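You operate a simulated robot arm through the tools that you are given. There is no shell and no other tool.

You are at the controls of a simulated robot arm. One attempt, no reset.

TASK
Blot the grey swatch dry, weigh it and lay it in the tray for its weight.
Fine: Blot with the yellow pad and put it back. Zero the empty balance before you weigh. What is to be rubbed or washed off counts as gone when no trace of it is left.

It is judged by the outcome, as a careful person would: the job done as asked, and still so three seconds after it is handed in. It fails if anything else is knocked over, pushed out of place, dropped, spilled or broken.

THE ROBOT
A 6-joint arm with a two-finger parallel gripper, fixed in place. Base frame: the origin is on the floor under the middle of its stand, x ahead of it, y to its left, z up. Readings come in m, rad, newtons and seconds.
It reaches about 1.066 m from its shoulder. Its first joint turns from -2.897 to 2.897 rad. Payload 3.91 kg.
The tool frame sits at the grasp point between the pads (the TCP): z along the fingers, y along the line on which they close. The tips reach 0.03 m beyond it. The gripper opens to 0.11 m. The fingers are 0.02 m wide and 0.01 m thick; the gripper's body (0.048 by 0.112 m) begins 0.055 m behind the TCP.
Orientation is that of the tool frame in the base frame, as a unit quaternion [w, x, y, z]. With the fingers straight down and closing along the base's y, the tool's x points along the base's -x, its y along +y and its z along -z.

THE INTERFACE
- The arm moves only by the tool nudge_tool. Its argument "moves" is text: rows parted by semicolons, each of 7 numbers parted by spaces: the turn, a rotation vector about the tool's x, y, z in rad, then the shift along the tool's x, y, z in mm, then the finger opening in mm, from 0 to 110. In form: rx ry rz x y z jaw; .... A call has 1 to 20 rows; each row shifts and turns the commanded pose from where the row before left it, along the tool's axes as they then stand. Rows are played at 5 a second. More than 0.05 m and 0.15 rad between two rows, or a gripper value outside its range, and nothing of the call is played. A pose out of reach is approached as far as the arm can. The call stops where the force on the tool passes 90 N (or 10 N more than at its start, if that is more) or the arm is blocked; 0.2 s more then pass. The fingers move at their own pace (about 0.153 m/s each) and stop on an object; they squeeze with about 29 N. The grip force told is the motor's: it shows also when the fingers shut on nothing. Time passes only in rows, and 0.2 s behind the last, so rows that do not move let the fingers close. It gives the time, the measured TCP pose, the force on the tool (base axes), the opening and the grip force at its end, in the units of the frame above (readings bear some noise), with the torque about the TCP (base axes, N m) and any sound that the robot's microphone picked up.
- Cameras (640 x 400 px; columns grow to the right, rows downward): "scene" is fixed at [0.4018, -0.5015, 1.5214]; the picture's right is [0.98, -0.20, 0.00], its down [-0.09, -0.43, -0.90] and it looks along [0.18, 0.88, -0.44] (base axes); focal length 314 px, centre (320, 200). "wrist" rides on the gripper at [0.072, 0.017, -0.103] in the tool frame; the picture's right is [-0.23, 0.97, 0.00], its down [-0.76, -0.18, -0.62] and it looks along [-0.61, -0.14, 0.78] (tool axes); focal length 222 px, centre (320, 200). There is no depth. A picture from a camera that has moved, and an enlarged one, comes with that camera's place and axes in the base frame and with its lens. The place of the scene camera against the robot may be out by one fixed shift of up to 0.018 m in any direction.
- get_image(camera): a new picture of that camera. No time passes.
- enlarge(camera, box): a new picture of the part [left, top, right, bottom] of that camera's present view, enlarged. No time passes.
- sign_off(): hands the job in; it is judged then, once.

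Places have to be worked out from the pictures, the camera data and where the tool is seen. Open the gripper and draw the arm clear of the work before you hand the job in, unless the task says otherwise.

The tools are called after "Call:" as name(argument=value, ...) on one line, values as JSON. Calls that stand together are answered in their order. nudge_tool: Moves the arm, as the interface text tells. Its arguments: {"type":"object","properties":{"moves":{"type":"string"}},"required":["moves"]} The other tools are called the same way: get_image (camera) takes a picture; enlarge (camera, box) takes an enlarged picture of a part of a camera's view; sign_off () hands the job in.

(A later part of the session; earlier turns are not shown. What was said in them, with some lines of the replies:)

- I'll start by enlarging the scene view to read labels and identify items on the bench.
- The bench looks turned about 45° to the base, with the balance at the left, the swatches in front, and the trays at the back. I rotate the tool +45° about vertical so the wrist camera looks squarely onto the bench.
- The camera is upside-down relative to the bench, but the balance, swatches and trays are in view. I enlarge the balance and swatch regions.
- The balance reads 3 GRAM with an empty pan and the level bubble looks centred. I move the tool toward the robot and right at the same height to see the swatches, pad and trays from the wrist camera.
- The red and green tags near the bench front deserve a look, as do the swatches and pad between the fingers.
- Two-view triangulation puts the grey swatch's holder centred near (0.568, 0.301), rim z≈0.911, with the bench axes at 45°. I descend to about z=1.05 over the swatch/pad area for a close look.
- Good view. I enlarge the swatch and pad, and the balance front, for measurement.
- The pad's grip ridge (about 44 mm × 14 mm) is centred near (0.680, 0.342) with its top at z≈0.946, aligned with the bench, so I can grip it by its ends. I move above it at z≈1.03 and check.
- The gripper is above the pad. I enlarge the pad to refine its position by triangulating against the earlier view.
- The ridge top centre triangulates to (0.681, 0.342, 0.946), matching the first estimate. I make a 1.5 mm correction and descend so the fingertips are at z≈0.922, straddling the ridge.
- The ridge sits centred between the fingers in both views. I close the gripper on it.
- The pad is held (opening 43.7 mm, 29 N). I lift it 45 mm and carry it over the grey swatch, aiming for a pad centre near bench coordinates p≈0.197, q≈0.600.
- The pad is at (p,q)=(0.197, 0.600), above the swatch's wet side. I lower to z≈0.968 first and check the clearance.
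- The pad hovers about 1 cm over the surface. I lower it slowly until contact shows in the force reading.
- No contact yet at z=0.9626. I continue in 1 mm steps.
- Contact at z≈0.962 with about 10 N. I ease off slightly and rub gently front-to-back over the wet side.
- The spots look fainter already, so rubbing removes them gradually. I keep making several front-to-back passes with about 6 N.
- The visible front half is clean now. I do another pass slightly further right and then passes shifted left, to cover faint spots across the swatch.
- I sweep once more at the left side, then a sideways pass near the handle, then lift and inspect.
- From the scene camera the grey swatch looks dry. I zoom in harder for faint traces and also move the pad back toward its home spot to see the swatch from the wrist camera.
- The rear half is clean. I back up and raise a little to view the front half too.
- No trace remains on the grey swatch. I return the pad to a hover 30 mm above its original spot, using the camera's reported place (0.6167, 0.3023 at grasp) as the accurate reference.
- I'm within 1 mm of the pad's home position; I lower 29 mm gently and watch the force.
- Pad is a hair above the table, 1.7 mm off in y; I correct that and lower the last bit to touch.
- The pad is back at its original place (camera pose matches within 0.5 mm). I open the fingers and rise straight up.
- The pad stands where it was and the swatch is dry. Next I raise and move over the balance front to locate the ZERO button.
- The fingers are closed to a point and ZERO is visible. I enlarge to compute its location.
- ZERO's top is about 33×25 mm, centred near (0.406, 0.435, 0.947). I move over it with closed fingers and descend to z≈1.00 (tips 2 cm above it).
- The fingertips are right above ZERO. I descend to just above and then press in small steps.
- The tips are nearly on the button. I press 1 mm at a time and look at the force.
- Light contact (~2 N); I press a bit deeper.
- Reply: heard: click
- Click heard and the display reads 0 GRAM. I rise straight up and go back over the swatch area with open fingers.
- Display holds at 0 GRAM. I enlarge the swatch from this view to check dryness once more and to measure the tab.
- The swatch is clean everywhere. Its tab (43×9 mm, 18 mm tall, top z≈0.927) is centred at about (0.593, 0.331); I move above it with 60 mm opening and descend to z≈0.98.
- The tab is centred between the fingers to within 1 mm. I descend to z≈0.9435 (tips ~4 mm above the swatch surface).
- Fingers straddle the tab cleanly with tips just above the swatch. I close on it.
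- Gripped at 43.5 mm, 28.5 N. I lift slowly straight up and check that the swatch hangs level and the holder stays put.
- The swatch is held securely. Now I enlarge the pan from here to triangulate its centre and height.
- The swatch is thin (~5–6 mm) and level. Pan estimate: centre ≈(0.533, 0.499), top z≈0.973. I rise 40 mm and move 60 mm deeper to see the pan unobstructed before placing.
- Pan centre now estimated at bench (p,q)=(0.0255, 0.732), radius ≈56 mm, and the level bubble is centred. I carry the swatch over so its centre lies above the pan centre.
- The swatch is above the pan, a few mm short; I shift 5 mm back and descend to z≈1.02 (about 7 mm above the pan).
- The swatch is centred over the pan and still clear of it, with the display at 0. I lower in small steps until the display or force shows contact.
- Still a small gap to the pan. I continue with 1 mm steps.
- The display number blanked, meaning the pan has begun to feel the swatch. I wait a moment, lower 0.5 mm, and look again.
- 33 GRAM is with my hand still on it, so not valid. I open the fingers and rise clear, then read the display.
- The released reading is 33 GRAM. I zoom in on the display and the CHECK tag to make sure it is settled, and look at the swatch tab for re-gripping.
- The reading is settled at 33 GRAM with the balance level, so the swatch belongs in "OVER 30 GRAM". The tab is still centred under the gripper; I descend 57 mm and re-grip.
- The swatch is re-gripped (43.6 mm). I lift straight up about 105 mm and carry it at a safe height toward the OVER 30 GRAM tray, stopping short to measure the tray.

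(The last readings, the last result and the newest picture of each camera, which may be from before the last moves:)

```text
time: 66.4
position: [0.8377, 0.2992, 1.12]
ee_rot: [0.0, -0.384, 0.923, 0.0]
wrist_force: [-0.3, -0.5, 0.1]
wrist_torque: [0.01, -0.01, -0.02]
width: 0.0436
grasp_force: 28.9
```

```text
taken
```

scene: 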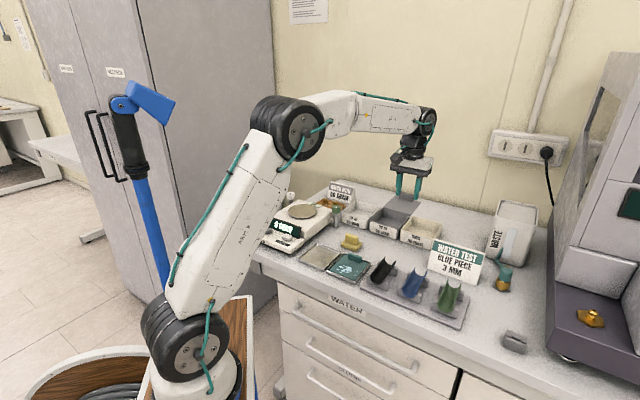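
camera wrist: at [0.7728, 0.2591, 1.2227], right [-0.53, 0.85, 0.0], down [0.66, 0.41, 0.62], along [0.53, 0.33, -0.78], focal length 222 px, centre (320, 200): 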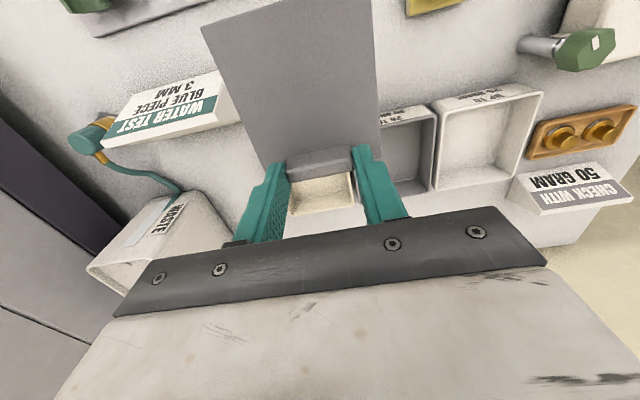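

I can see the white and grey trays clearly and part of the cream one between the fingers. I enlarge to measure tray size, spacing and row line.

Call:
enlarge(camera="wrist", box=[360, 60, 560, 200])

Call:
enlarge(camera="wrist", box=[240, 130, 400, 240])

Call:
enlarge(camera="scene", box=[340, 170, 480, 258])

```text
2.86 times, centred on (460, 130) of wrist
camera zoom: at [0.7728, 0.2591, 1.2227], right [-0.53, 0.85, 0.0], down [0.66, 0.41, 0.62], along [0.53, 0.33, -0.78], focal length 635 px, centre (-80, 400)
```

zoom: 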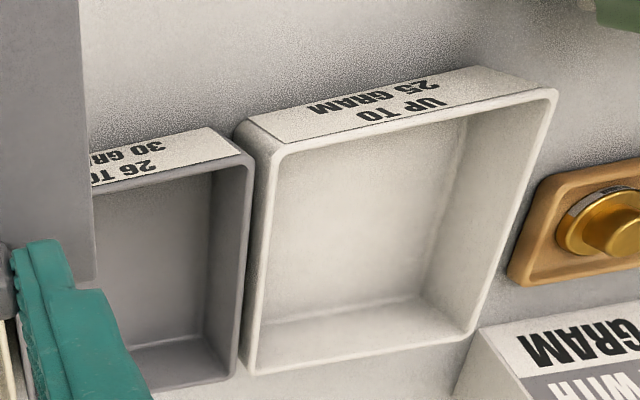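

```text
3.64 times, centred on (320, 185) of wrist
camera zoom: at [0.7728, 0.2591, 1.2227], right [-0.53, 0.85, 0.0], down [0.66, 0.41, 0.62], along [0.53, 0.33, -0.78], focal length 808 px, centre (320, 254)
```

zoom: 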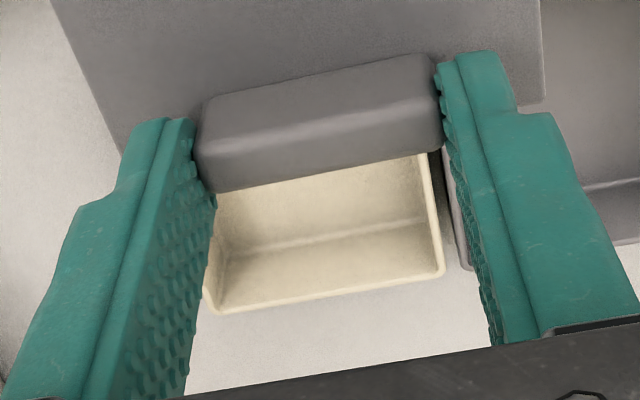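

```text
4.55 times, centred on (410, 214) of scene
camera zoom: at [0.4018, -0.5015, 1.5214], right [0.98, -0.2, 0.0], down [-0.09, -0.43, -0.9], along [0.18, 0.88, -0.44], focal length 1426 px, centre (-89, 136)
```

zoom: 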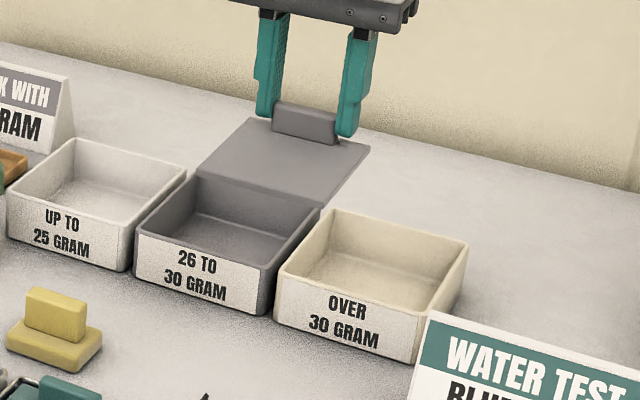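

All three trays measure about 0.108×0.120 m (rim z≈0.945), with the cream one's interior centred at bench (p,q)≈(0.418, 0.910). I move over it at the same height, checking that the arm reaches.

Call:
nudge_tool(moves="0 0 0 -29.1 -7.6 0 20; 0 0 0 -29.1 -7.6 0 20; 0 0 0 -29.1 -7.6 0 20; 0 0 0 -29.1 -7.5 0 20; 0 0 0 -29.0 -7.5 0 20; 0 0 0 0 0 0 20; 0 0 0 0 0 0 20")

Call:
get_image(camera="wrist")

Call:
enlarge(camera="scene", box=[340, 150, 500, 250])

```text
time: 68.0
position: [0.9444, 0.3654, 1.1129]
ee_rot: [0.0, -0.383, 0.924, -0.001]
wrist_force: [0.6, -0.2, -0.2]
wrist_torque: [-0.01, 0.02, 0.01]
width: 0.0437
grasp_force: 28.8
out of reach, approached as far as the arm can: row 5
```

```text
taken
camera wrist: at [0.8798, 0.3247, 1.2158], right [-0.53, 0.85, 0.0], down [0.66, 0.41, 0.62], along [0.53, 0.33, -0.78], focal length 222 px, centre (320, 200)
```

wrist: 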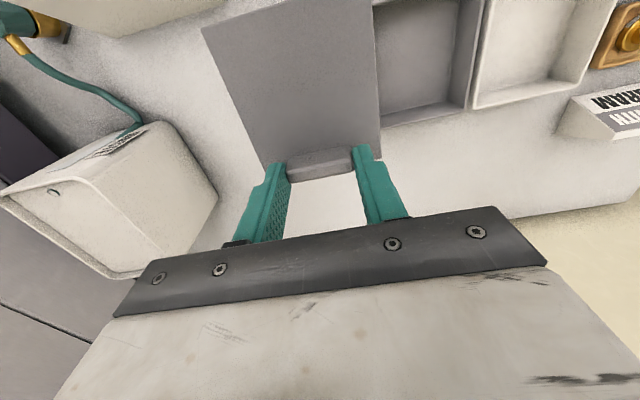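

```text
4.00 times, centred on (420, 200) of scene
camera zoom: at [0.4018, -0.5015, 1.5214], right [0.98, -0.2, 0.0], down [-0.09, -0.43, -0.9], along [0.18, 0.88, -0.44], focal length 1255 px, centre (-80, 200)
```

zoom: 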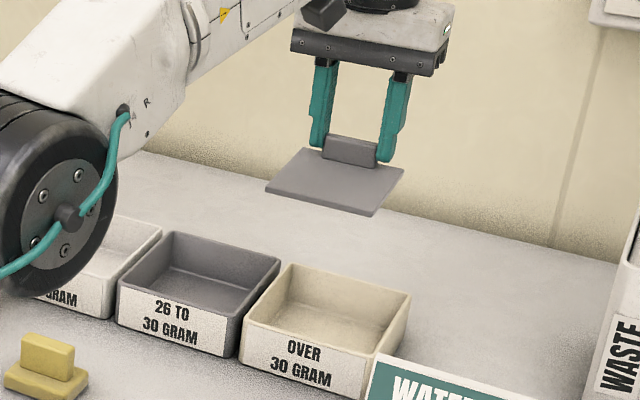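

The arm runs out of reach at that height, but lower down it should extend further. I lower to about z=1.03 (swatch still well above the rims) and check.

Call:
nudge_tool(moves="0 0 0 0 0 30 20; 0 0 0 0 0 30 20; 0 0 0 0 0 30 20; 0 0 0 0 0 0 20; 0 0 0 0 0 0 20")

Call:
get_image(camera="wrist")

Call:
enlarge(camera="scene", box=[360, 170, 480, 245])

```text
time: 69.2
position: [0.9432, 0.3633, 1.0223]
ee_rot: [0.001, -0.383, 0.924, 0.0]
wrist_force: [-0.4, -0.9, 0.3]
wrist_torque: [0.02, -0.01, 0.01]
width: 0.0437
grasp_force: 28.9
```

```text
taken
camera wrist: at [0.8803, 0.3241, 1.1252], right [-0.53, 0.85, 0.0], down [0.66, 0.41, 0.62], along [0.53, 0.33, -0.78], focal length 222 px, centre (320, 200)
```

wrist: 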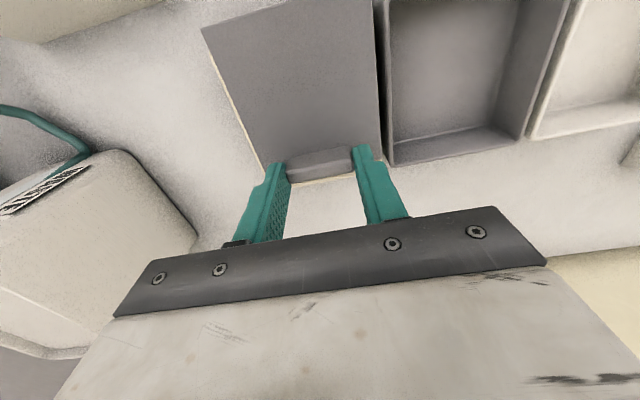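

```text
5.33 times, centred on (420, 208) of scene
camera zoom: at [0.4018, -0.5015, 1.5214], right [0.98, -0.2, 0.0], down [-0.09, -0.43, -0.9], along [0.18, 0.88, -0.44], focal length 1673 px, centre (-213, 160)
```

zoom: 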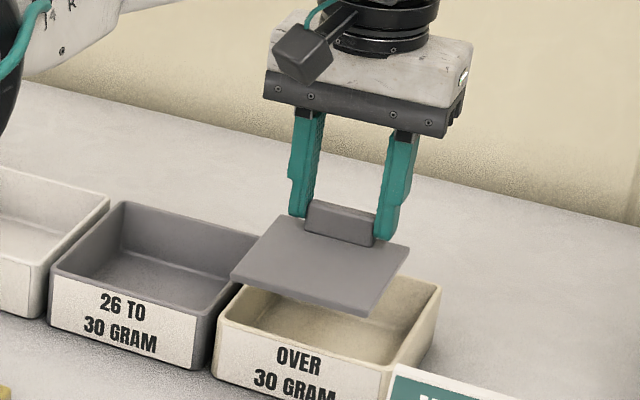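

Reach is better here: TCP at (p,q)=(0.410, 0.924), z=1.022. I now move the remaining 8 mm right and 23 mm back.

Call:
nudge_tool(moves="0 0 0 -8 -3 0 20; 0 0 0 -8 -3 0 20; 0 0 0 -7.4 -1.7 0 20; 0 0 0 0 0 0 20; 0 0 0 0 0 0 20")

Call:
get_image(camera="wrist")

Call:
enlarge(camera="scene", box=[360, 170, 480, 245])

```text
time: 70.4
position: [0.9641, 0.3755, 1.022]
ee_rot: [0.0, -0.384, 0.923, 0.0]
wrist_force: [0.3, 0.3, 0.5]
wrist_torque: [0.01, -0.03, 0.02]
width: 0.0435
grasp_force: 28.7
```

```text
taken
camera wrist: at [0.9013, 0.3363, 1.1249], right [-0.53, 0.85, 0.0], down [0.66, 0.41, 0.62], along [0.53, 0.33, -0.78], focal length 222 px, centre (320, 200)
```

wrist: 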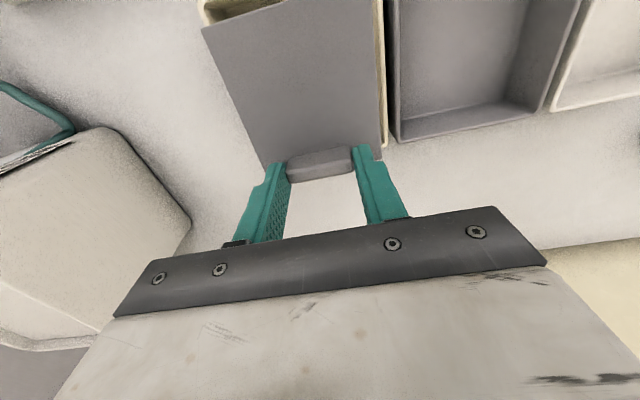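

```text
5.33 times, centred on (420, 208) of scene
camera zoom: at [0.4018, -0.5015, 1.5214], right [0.98, -0.2, 0.0], down [-0.09, -0.43, -0.9], along [0.18, 0.88, -0.44], focal length 1673 px, centre (-213, 160)
```

zoom: 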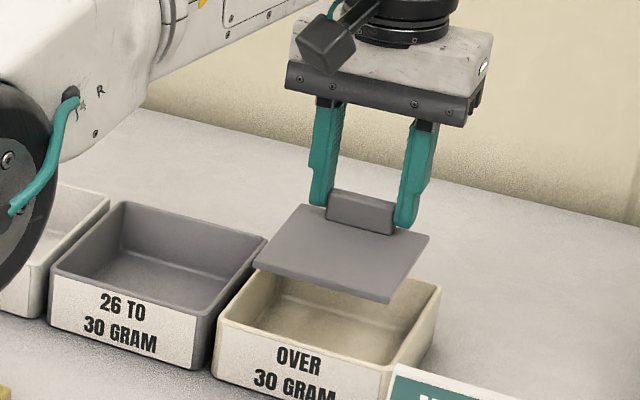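

TCP is at (p,q)=(0.417, 0.947), which centres the swatch in the tray by my estimates. I nudge 1.5 mm right and lower to just above the rim to verify from the scene camera.

Call:
nudge_tool(moves="0 0 0 0 -1.5 10 20; 0 0 0 0 0 10 20; 0 0 0 0 0 5 20; 0 0 0 0 0 0 20; 0 0 0 0 0 0 20")

Call:
enlarge(camera="scene", box=[380, 190, 460, 240])

Call:
enlarge(camera="wrist", box=[190, 0, 410, 190])

```text
time: 71.6
position: [0.9664, 0.3754, 0.9967]
ee_rot: [0.0, -0.383, 0.924, 0.001]
wrist_force: [0.7, 0.9, 0.3]
wrist_torque: [-0.01, 0.03, 0.01]
width: 0.0436
grasp_force: 29.2
```

```text
8.00 times, centred on (420, 215) of scene
camera zoom: at [0.4018, -0.5015, 1.5214], right [0.98, -0.2, 0.0], down [-0.09, -0.43, -0.9], along [0.18, 0.88, -0.44], focal length 2509 px, centre (-480, 80)
```

zoom: 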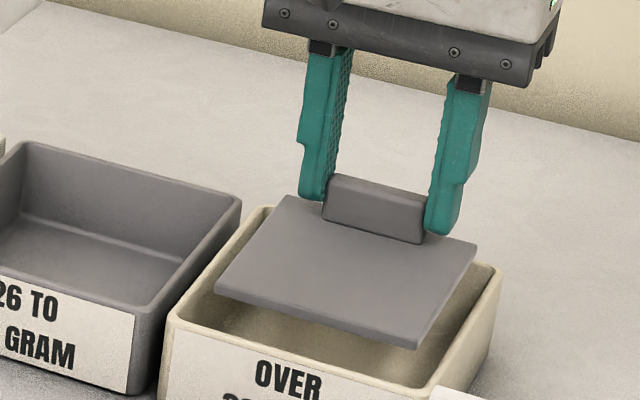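

```text
2.11 times, centred on (300, 95) of wrist
camera zoom: at [0.9019, 0.3352, 1.1], right [-0.53, 0.85, 0.0], down [0.66, 0.41, 0.62], along [0.53, 0.33, -0.78], focal length 468 px, centre (362, 421)
```

zoom: 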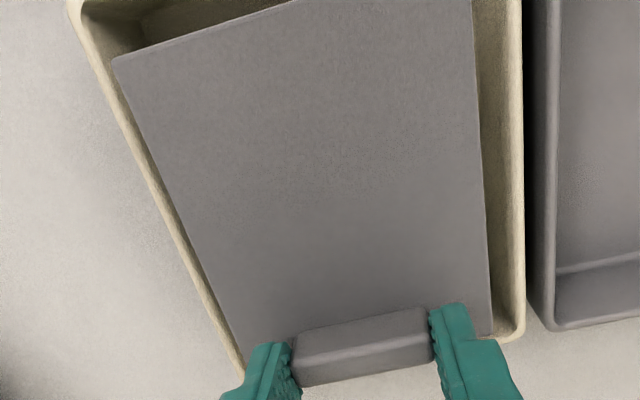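

The swatch is nicely centred over the tray opening with roughly 7–10 mm margins on all sides. I lower it in steady steps into the tray.

Call:
nudge_tool(moves="0 0 0 0 0 8 20; 0 0 0 0 0 8 20; 0 0 0 0 0 8 20; 0 0 0 0 0 8 20; 0 0 0 0 0 6 20; 0 0 0 0 0 0 20")

Call:
enlarge(camera="scene", box=[380, 190, 460, 240])

Call:
enlarge(camera="wrist", box=[190, 0, 410, 190])

```text
time: 73.0
position: [0.9664, 0.3753, 0.9597]
ee_rot: [0.0, -0.383, 0.924, 0.0]
wrist_force: [0.0, 0.0, -0.1]
wrist_torque: [0.02, 0.02, 0.0]
width: 0.0438
grasp_force: 29.1
```

```text
8.00 times, centred on (420, 215) of scene
camera zoom: at [0.4018, -0.5015, 1.5214], right [0.98, -0.2, 0.0], down [-0.09, -0.43, -0.9], along [0.18, 0.88, -0.44], focal length 2509 px, centre (-480, 80)
```

zoom: 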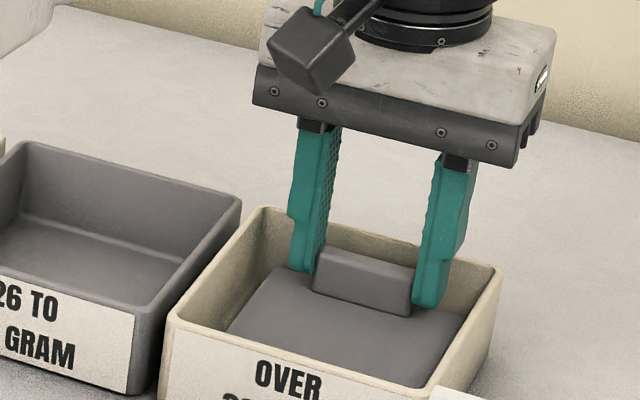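

```text
2.11 times, centred on (300, 95) of wrist
camera zoom: at [0.9027, 0.3354, 1.0626], right [-0.53, 0.85, 0.0], down [0.66, 0.41, 0.62], along [0.53, 0.33, -0.78], focal length 468 px, centre (362, 421)
```

zoom: 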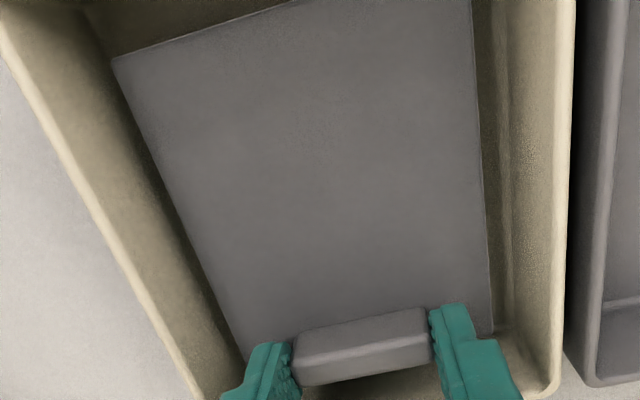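

The swatch is well inside the tray walls. I continue down in smaller steps until contact with the floor.

Call:
nudge_tool(moves="0 0 0 0 0 4 20; 0 0 0 0 0 3 20; 0 0 0 0 0 2 20; 0 0 0 0 0 1 20; 0 0 0 0 0 0 20")

Call:
enlarge(camera="scene", box=[380, 190, 460, 240])

```text
time: 74.2
position: [0.9662, 0.3763, 0.9484]
ee_rot: [0.0, -0.383, 0.924, 0.0]
wrist_force: [0.8, -0.1, -0.5]
wrist_torque: [-0.02, 0.01, 0.02]
width: 0.0438
grasp_force: 29.3
```

```text
8.00 times, centred on (420, 215) of scene
camera zoom: at [0.4018, -0.5015, 1.5214], right [0.98, -0.2, 0.0], down [-0.09, -0.43, -0.9], along [0.18, 0.88, -0.44], focal length 2509 px, centre (-480, 80)
```

zoom: 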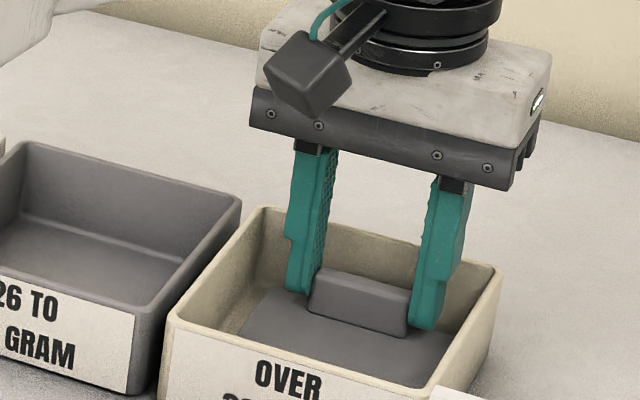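

No contact yet at z≈0.949. I go on in 1 mm steps with force checks.

Call:
nudge_tool(moves="0 0 0 0 0 1 20; 0 0 0 0 0 1 20; 0 0 0 0 0 1 20; 0 0 0 0 0 0 20")

```text
time: 75.2
position: [0.9658, 0.3751, 0.9471]
ee_rot: [0.001, -0.383, 0.924, 0.001]
wrist_force: [2.0, 0.4, 5.7]
wrist_torque: [-0.12, 0.07, 0.05]
width: 0.0433
grasp_force: 29.3
```

Contact with the tray floor (5.7 N). I ease 0.5 mm, open to 57 mm (staying clear of the walls) and rise straight up.

Call:
nudge_tool(moves="0 0 0 0 0 -0.5 20; 0 0 0 0 0 0 46; 0 0 0 0 0 0 52; 0 0 0 0 0 0 57; 0 0 0 0 0 0 57; 0 0 0 0 0 -5 57; 0 0 0 0 0 -15 57; 0 0 0 0 0 -30 57; 0 0 0 0 0 -30 57; 0 0 0 0 0 0 57; 0 0 0 0 0 0 57")

Call:
enlarge(camera="scene", box=[360, 170, 480, 245])

Call:
get_image(camera="wrist")

```text
time: 77.6
position: [0.967, 0.3751, 1.0275]
ee_rot: [0.0, -0.383, 0.924, 0.0]
wrist_force: [0.1, 0.0, -0.4]
wrist_torque: [-0.02, 0.01, -0.01]
width: 0.0572
grasp_force: 0.1
```

```text
5.33 times, centred on (420, 208) of scene
camera zoom: at [0.4018, -0.5015, 1.5214], right [0.98, -0.2, 0.0], down [-0.09, -0.43, -0.9], along [0.18, 0.88, -0.44], focal length 1673 px, centre (-213, 160)
```

zoom: 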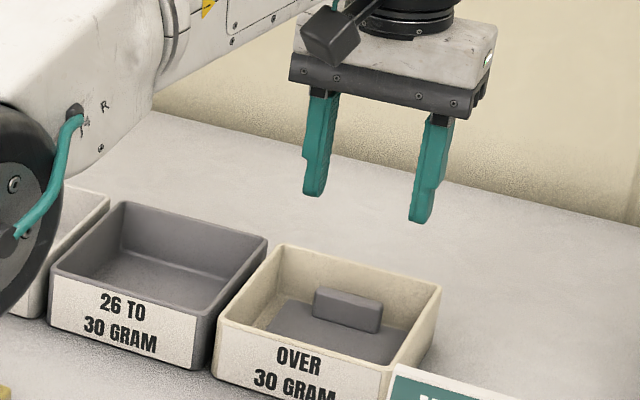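

```text
taken
camera wrist: at [0.9029, 0.3355, 1.1306], right [-0.53, 0.85, 0.0], down [0.66, 0.41, 0.62], along [0.53, 0.33, -0.78], focal length 222 px, centre (320, 200)
```

wrist: 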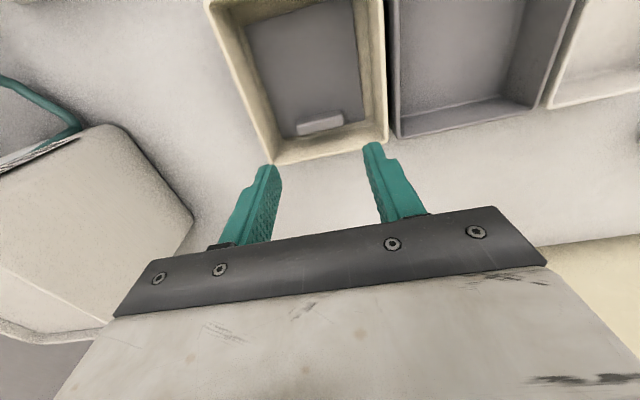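

The swatch lies flat in the OVER 30 GRAM tray and the gripper is free. I retreat back and up, clear of the bench, and then check the whole scene.

Call:
nudge_tool(moves="0 0 0 25 0 -25 57; 0 0 0 30 0 -25 57; 0 0 0 35 0 -25 57; 0 0 0 40 0 -25 80; 0 0 0 40 0 -25 110; 0 0 0 40 10 -20 110; 0 0 0 40 20 -10 110; 0 0 0 40 20 0 110; 0 0 0 40 20 0 110; 0 0 0 40 20 0 110; 0 0 0 0 0 0 110; 0 0 0 0 0 0 110")

Call:
get_image(camera="scene")

Call:
enlarge(camera="scene", box=[240, 170, 480, 320])

Call:
get_image(camera="wrist")

```text
time: 80.2
position: [0.64, 0.1764, 1.183]
ee_rot: [0.0, -0.384, 0.923, 0.001]
wrist_force: [-0.2, -0.4, -0.4]
wrist_torque: [0.02, 0.0, -0.01]
width: 0.11
grasp_force: 0.0
```

```text
taken
```

scene: 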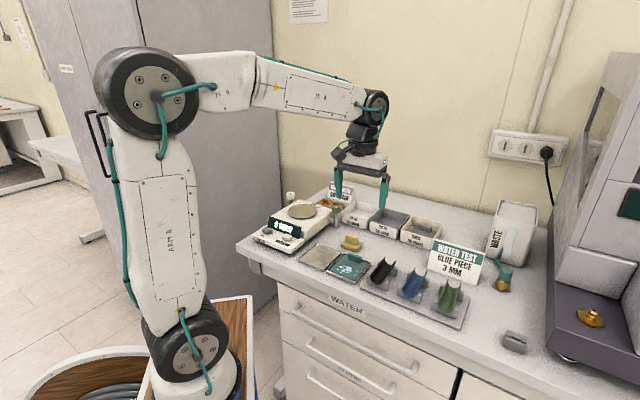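

```text
2.67 times, centred on (360, 245) of scene
camera zoom: at [0.4018, -0.5015, 1.5214], right [0.98, -0.2, 0.0], down [-0.09, -0.43, -0.9], along [0.18, 0.88, -0.44], focal length 836 px, centre (213, 80)
```

zoom: 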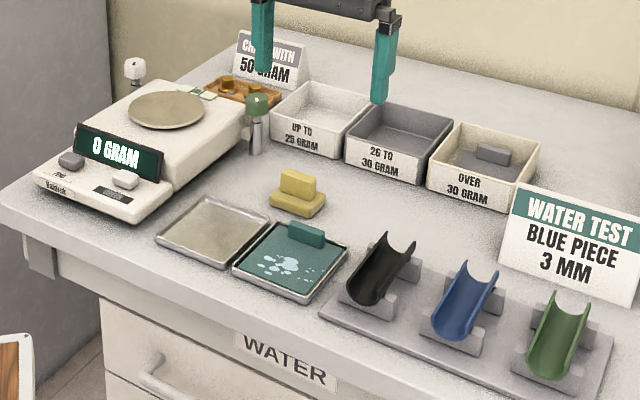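

```text
taken
camera wrist: at [0.5773, 0.1366, 1.285], right [-0.53, 0.85, 0.0], down [0.66, 0.41, 0.62], along [0.53, 0.33, -0.78], focal length 222 px, centre (320, 200)
```

wrist: 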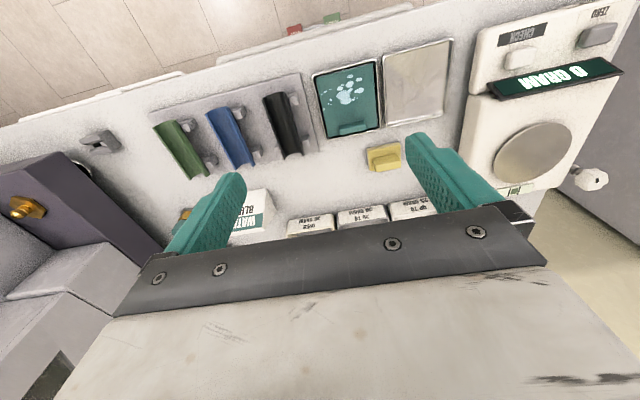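

The balance is back to 0 GRAM empty, and nothing looks disturbed. I compare the same crops with the start and look at the swatch in the tray one last time.

Call:
enlarge(camera="scene", box=[290, 220, 450, 320])

Call:
enlarge(camera="scene", box=[390, 205, 454, 245])

Call:
enlarge(camera="scene", box=[320, 180, 480, 280])

```text
4.00 times, centred on (370, 270) of scene
camera zoom: at [0.4018, -0.5015, 1.5214], right [0.98, -0.2, 0.0], down [-0.09, -0.43, -0.9], along [0.18, 0.88, -0.44], focal length 1255 px, centre (120, -80)
```

zoom: 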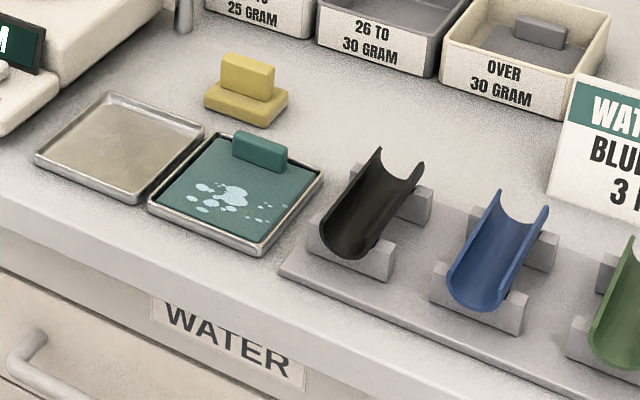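

```text
10.00 times, centred on (422, 225) of scene
camera zoom: at [0.4018, -0.5015, 1.5214], right [0.98, -0.2, 0.0], down [-0.09, -0.43, -0.9], along [0.18, 0.88, -0.44], focal length 3136 px, centre (-700, -50)
```

zoom: 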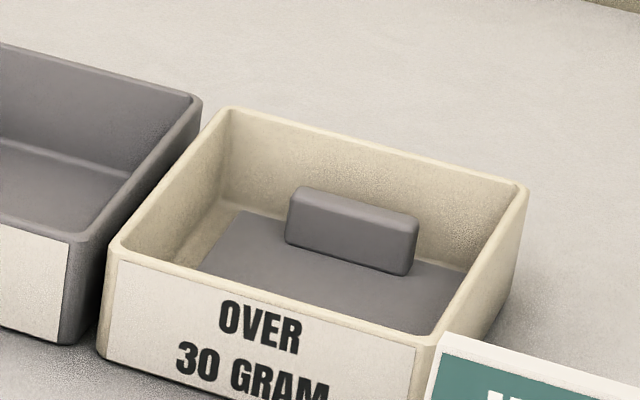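

```text
4.00 times, centred on (400, 230) of scene
camera zoom: at [0.4018, -0.5015, 1.5214], right [0.98, -0.2, 0.0], down [-0.09, -0.43, -0.9], along [0.18, 0.88, -0.44], focal length 1255 px, centre (0, 80)
```

zoom: 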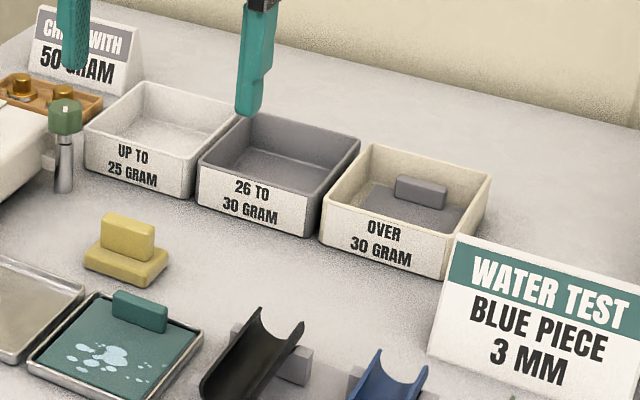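

Everything matches the starting layout, and the swatch lies dry and flat in OVER 30 GRAM. I draw the arm further back from the bench before handing in.

Call:
nudge_tool(moves="0 0 0 35 10 -10 110; 0 0 0 35 10 -10 110; 0 0 0 35 10 -10 110; 0 0 0 35 10 -10 110; 0 0 0 0 0 0 110; 0 0 0 0 0 0 110")

Call:
get_image(camera="scene")

```text
time: 81.6
position: [0.5148, 0.1043, 1.2244]
ee_rot: [0.0, -0.384, 0.923, 0.0]
wrist_force: [0.5, 0.8, 0.0]
wrist_torque: [0.02, -0.01, -0.02]
width: 0.11
grasp_force: 0.1
```

```text
taken
```

scene: 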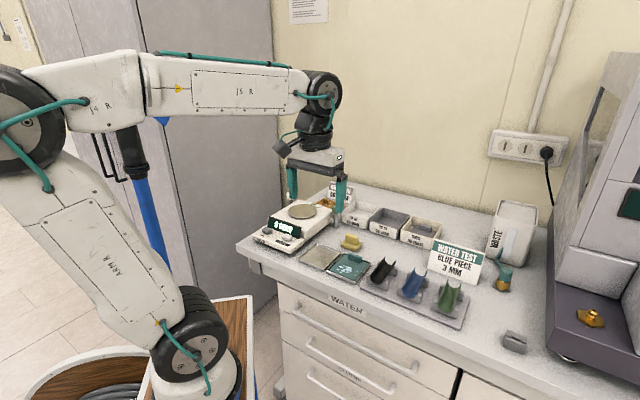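

The arm is clear with the gripper open. The swatch is dry and lies in the OVER 30 GRAM tray (33 g), the pad is back, and the balance reads 0, so I hand in.

Call:
sign_off()

```text
The job is handed in.
```

The grey swatch is blotted dry, weighed at 33 g, and lying flat in the OVER 30 GRAM tray.

- **Blotting:** I rubbed the swatch with the yellow pad until no water showed in either camera. The pad went back to its original spot, within about 1 mm.
- **Zeroing:** The empty balance first read 3 g. I pressed ZERO and it showed 0 g before the swatch went on.
- **Weighing:** The display settled at 33 g after I let go of the swatch, and it returned to 0 g once the pan was empty.
- **Check weight:** I did not check the balance with the 50 gram weight, since the task did not ask for it.

In the final pictures nothing else on the bench had moved. The arm is clear of the work with the gripper open.
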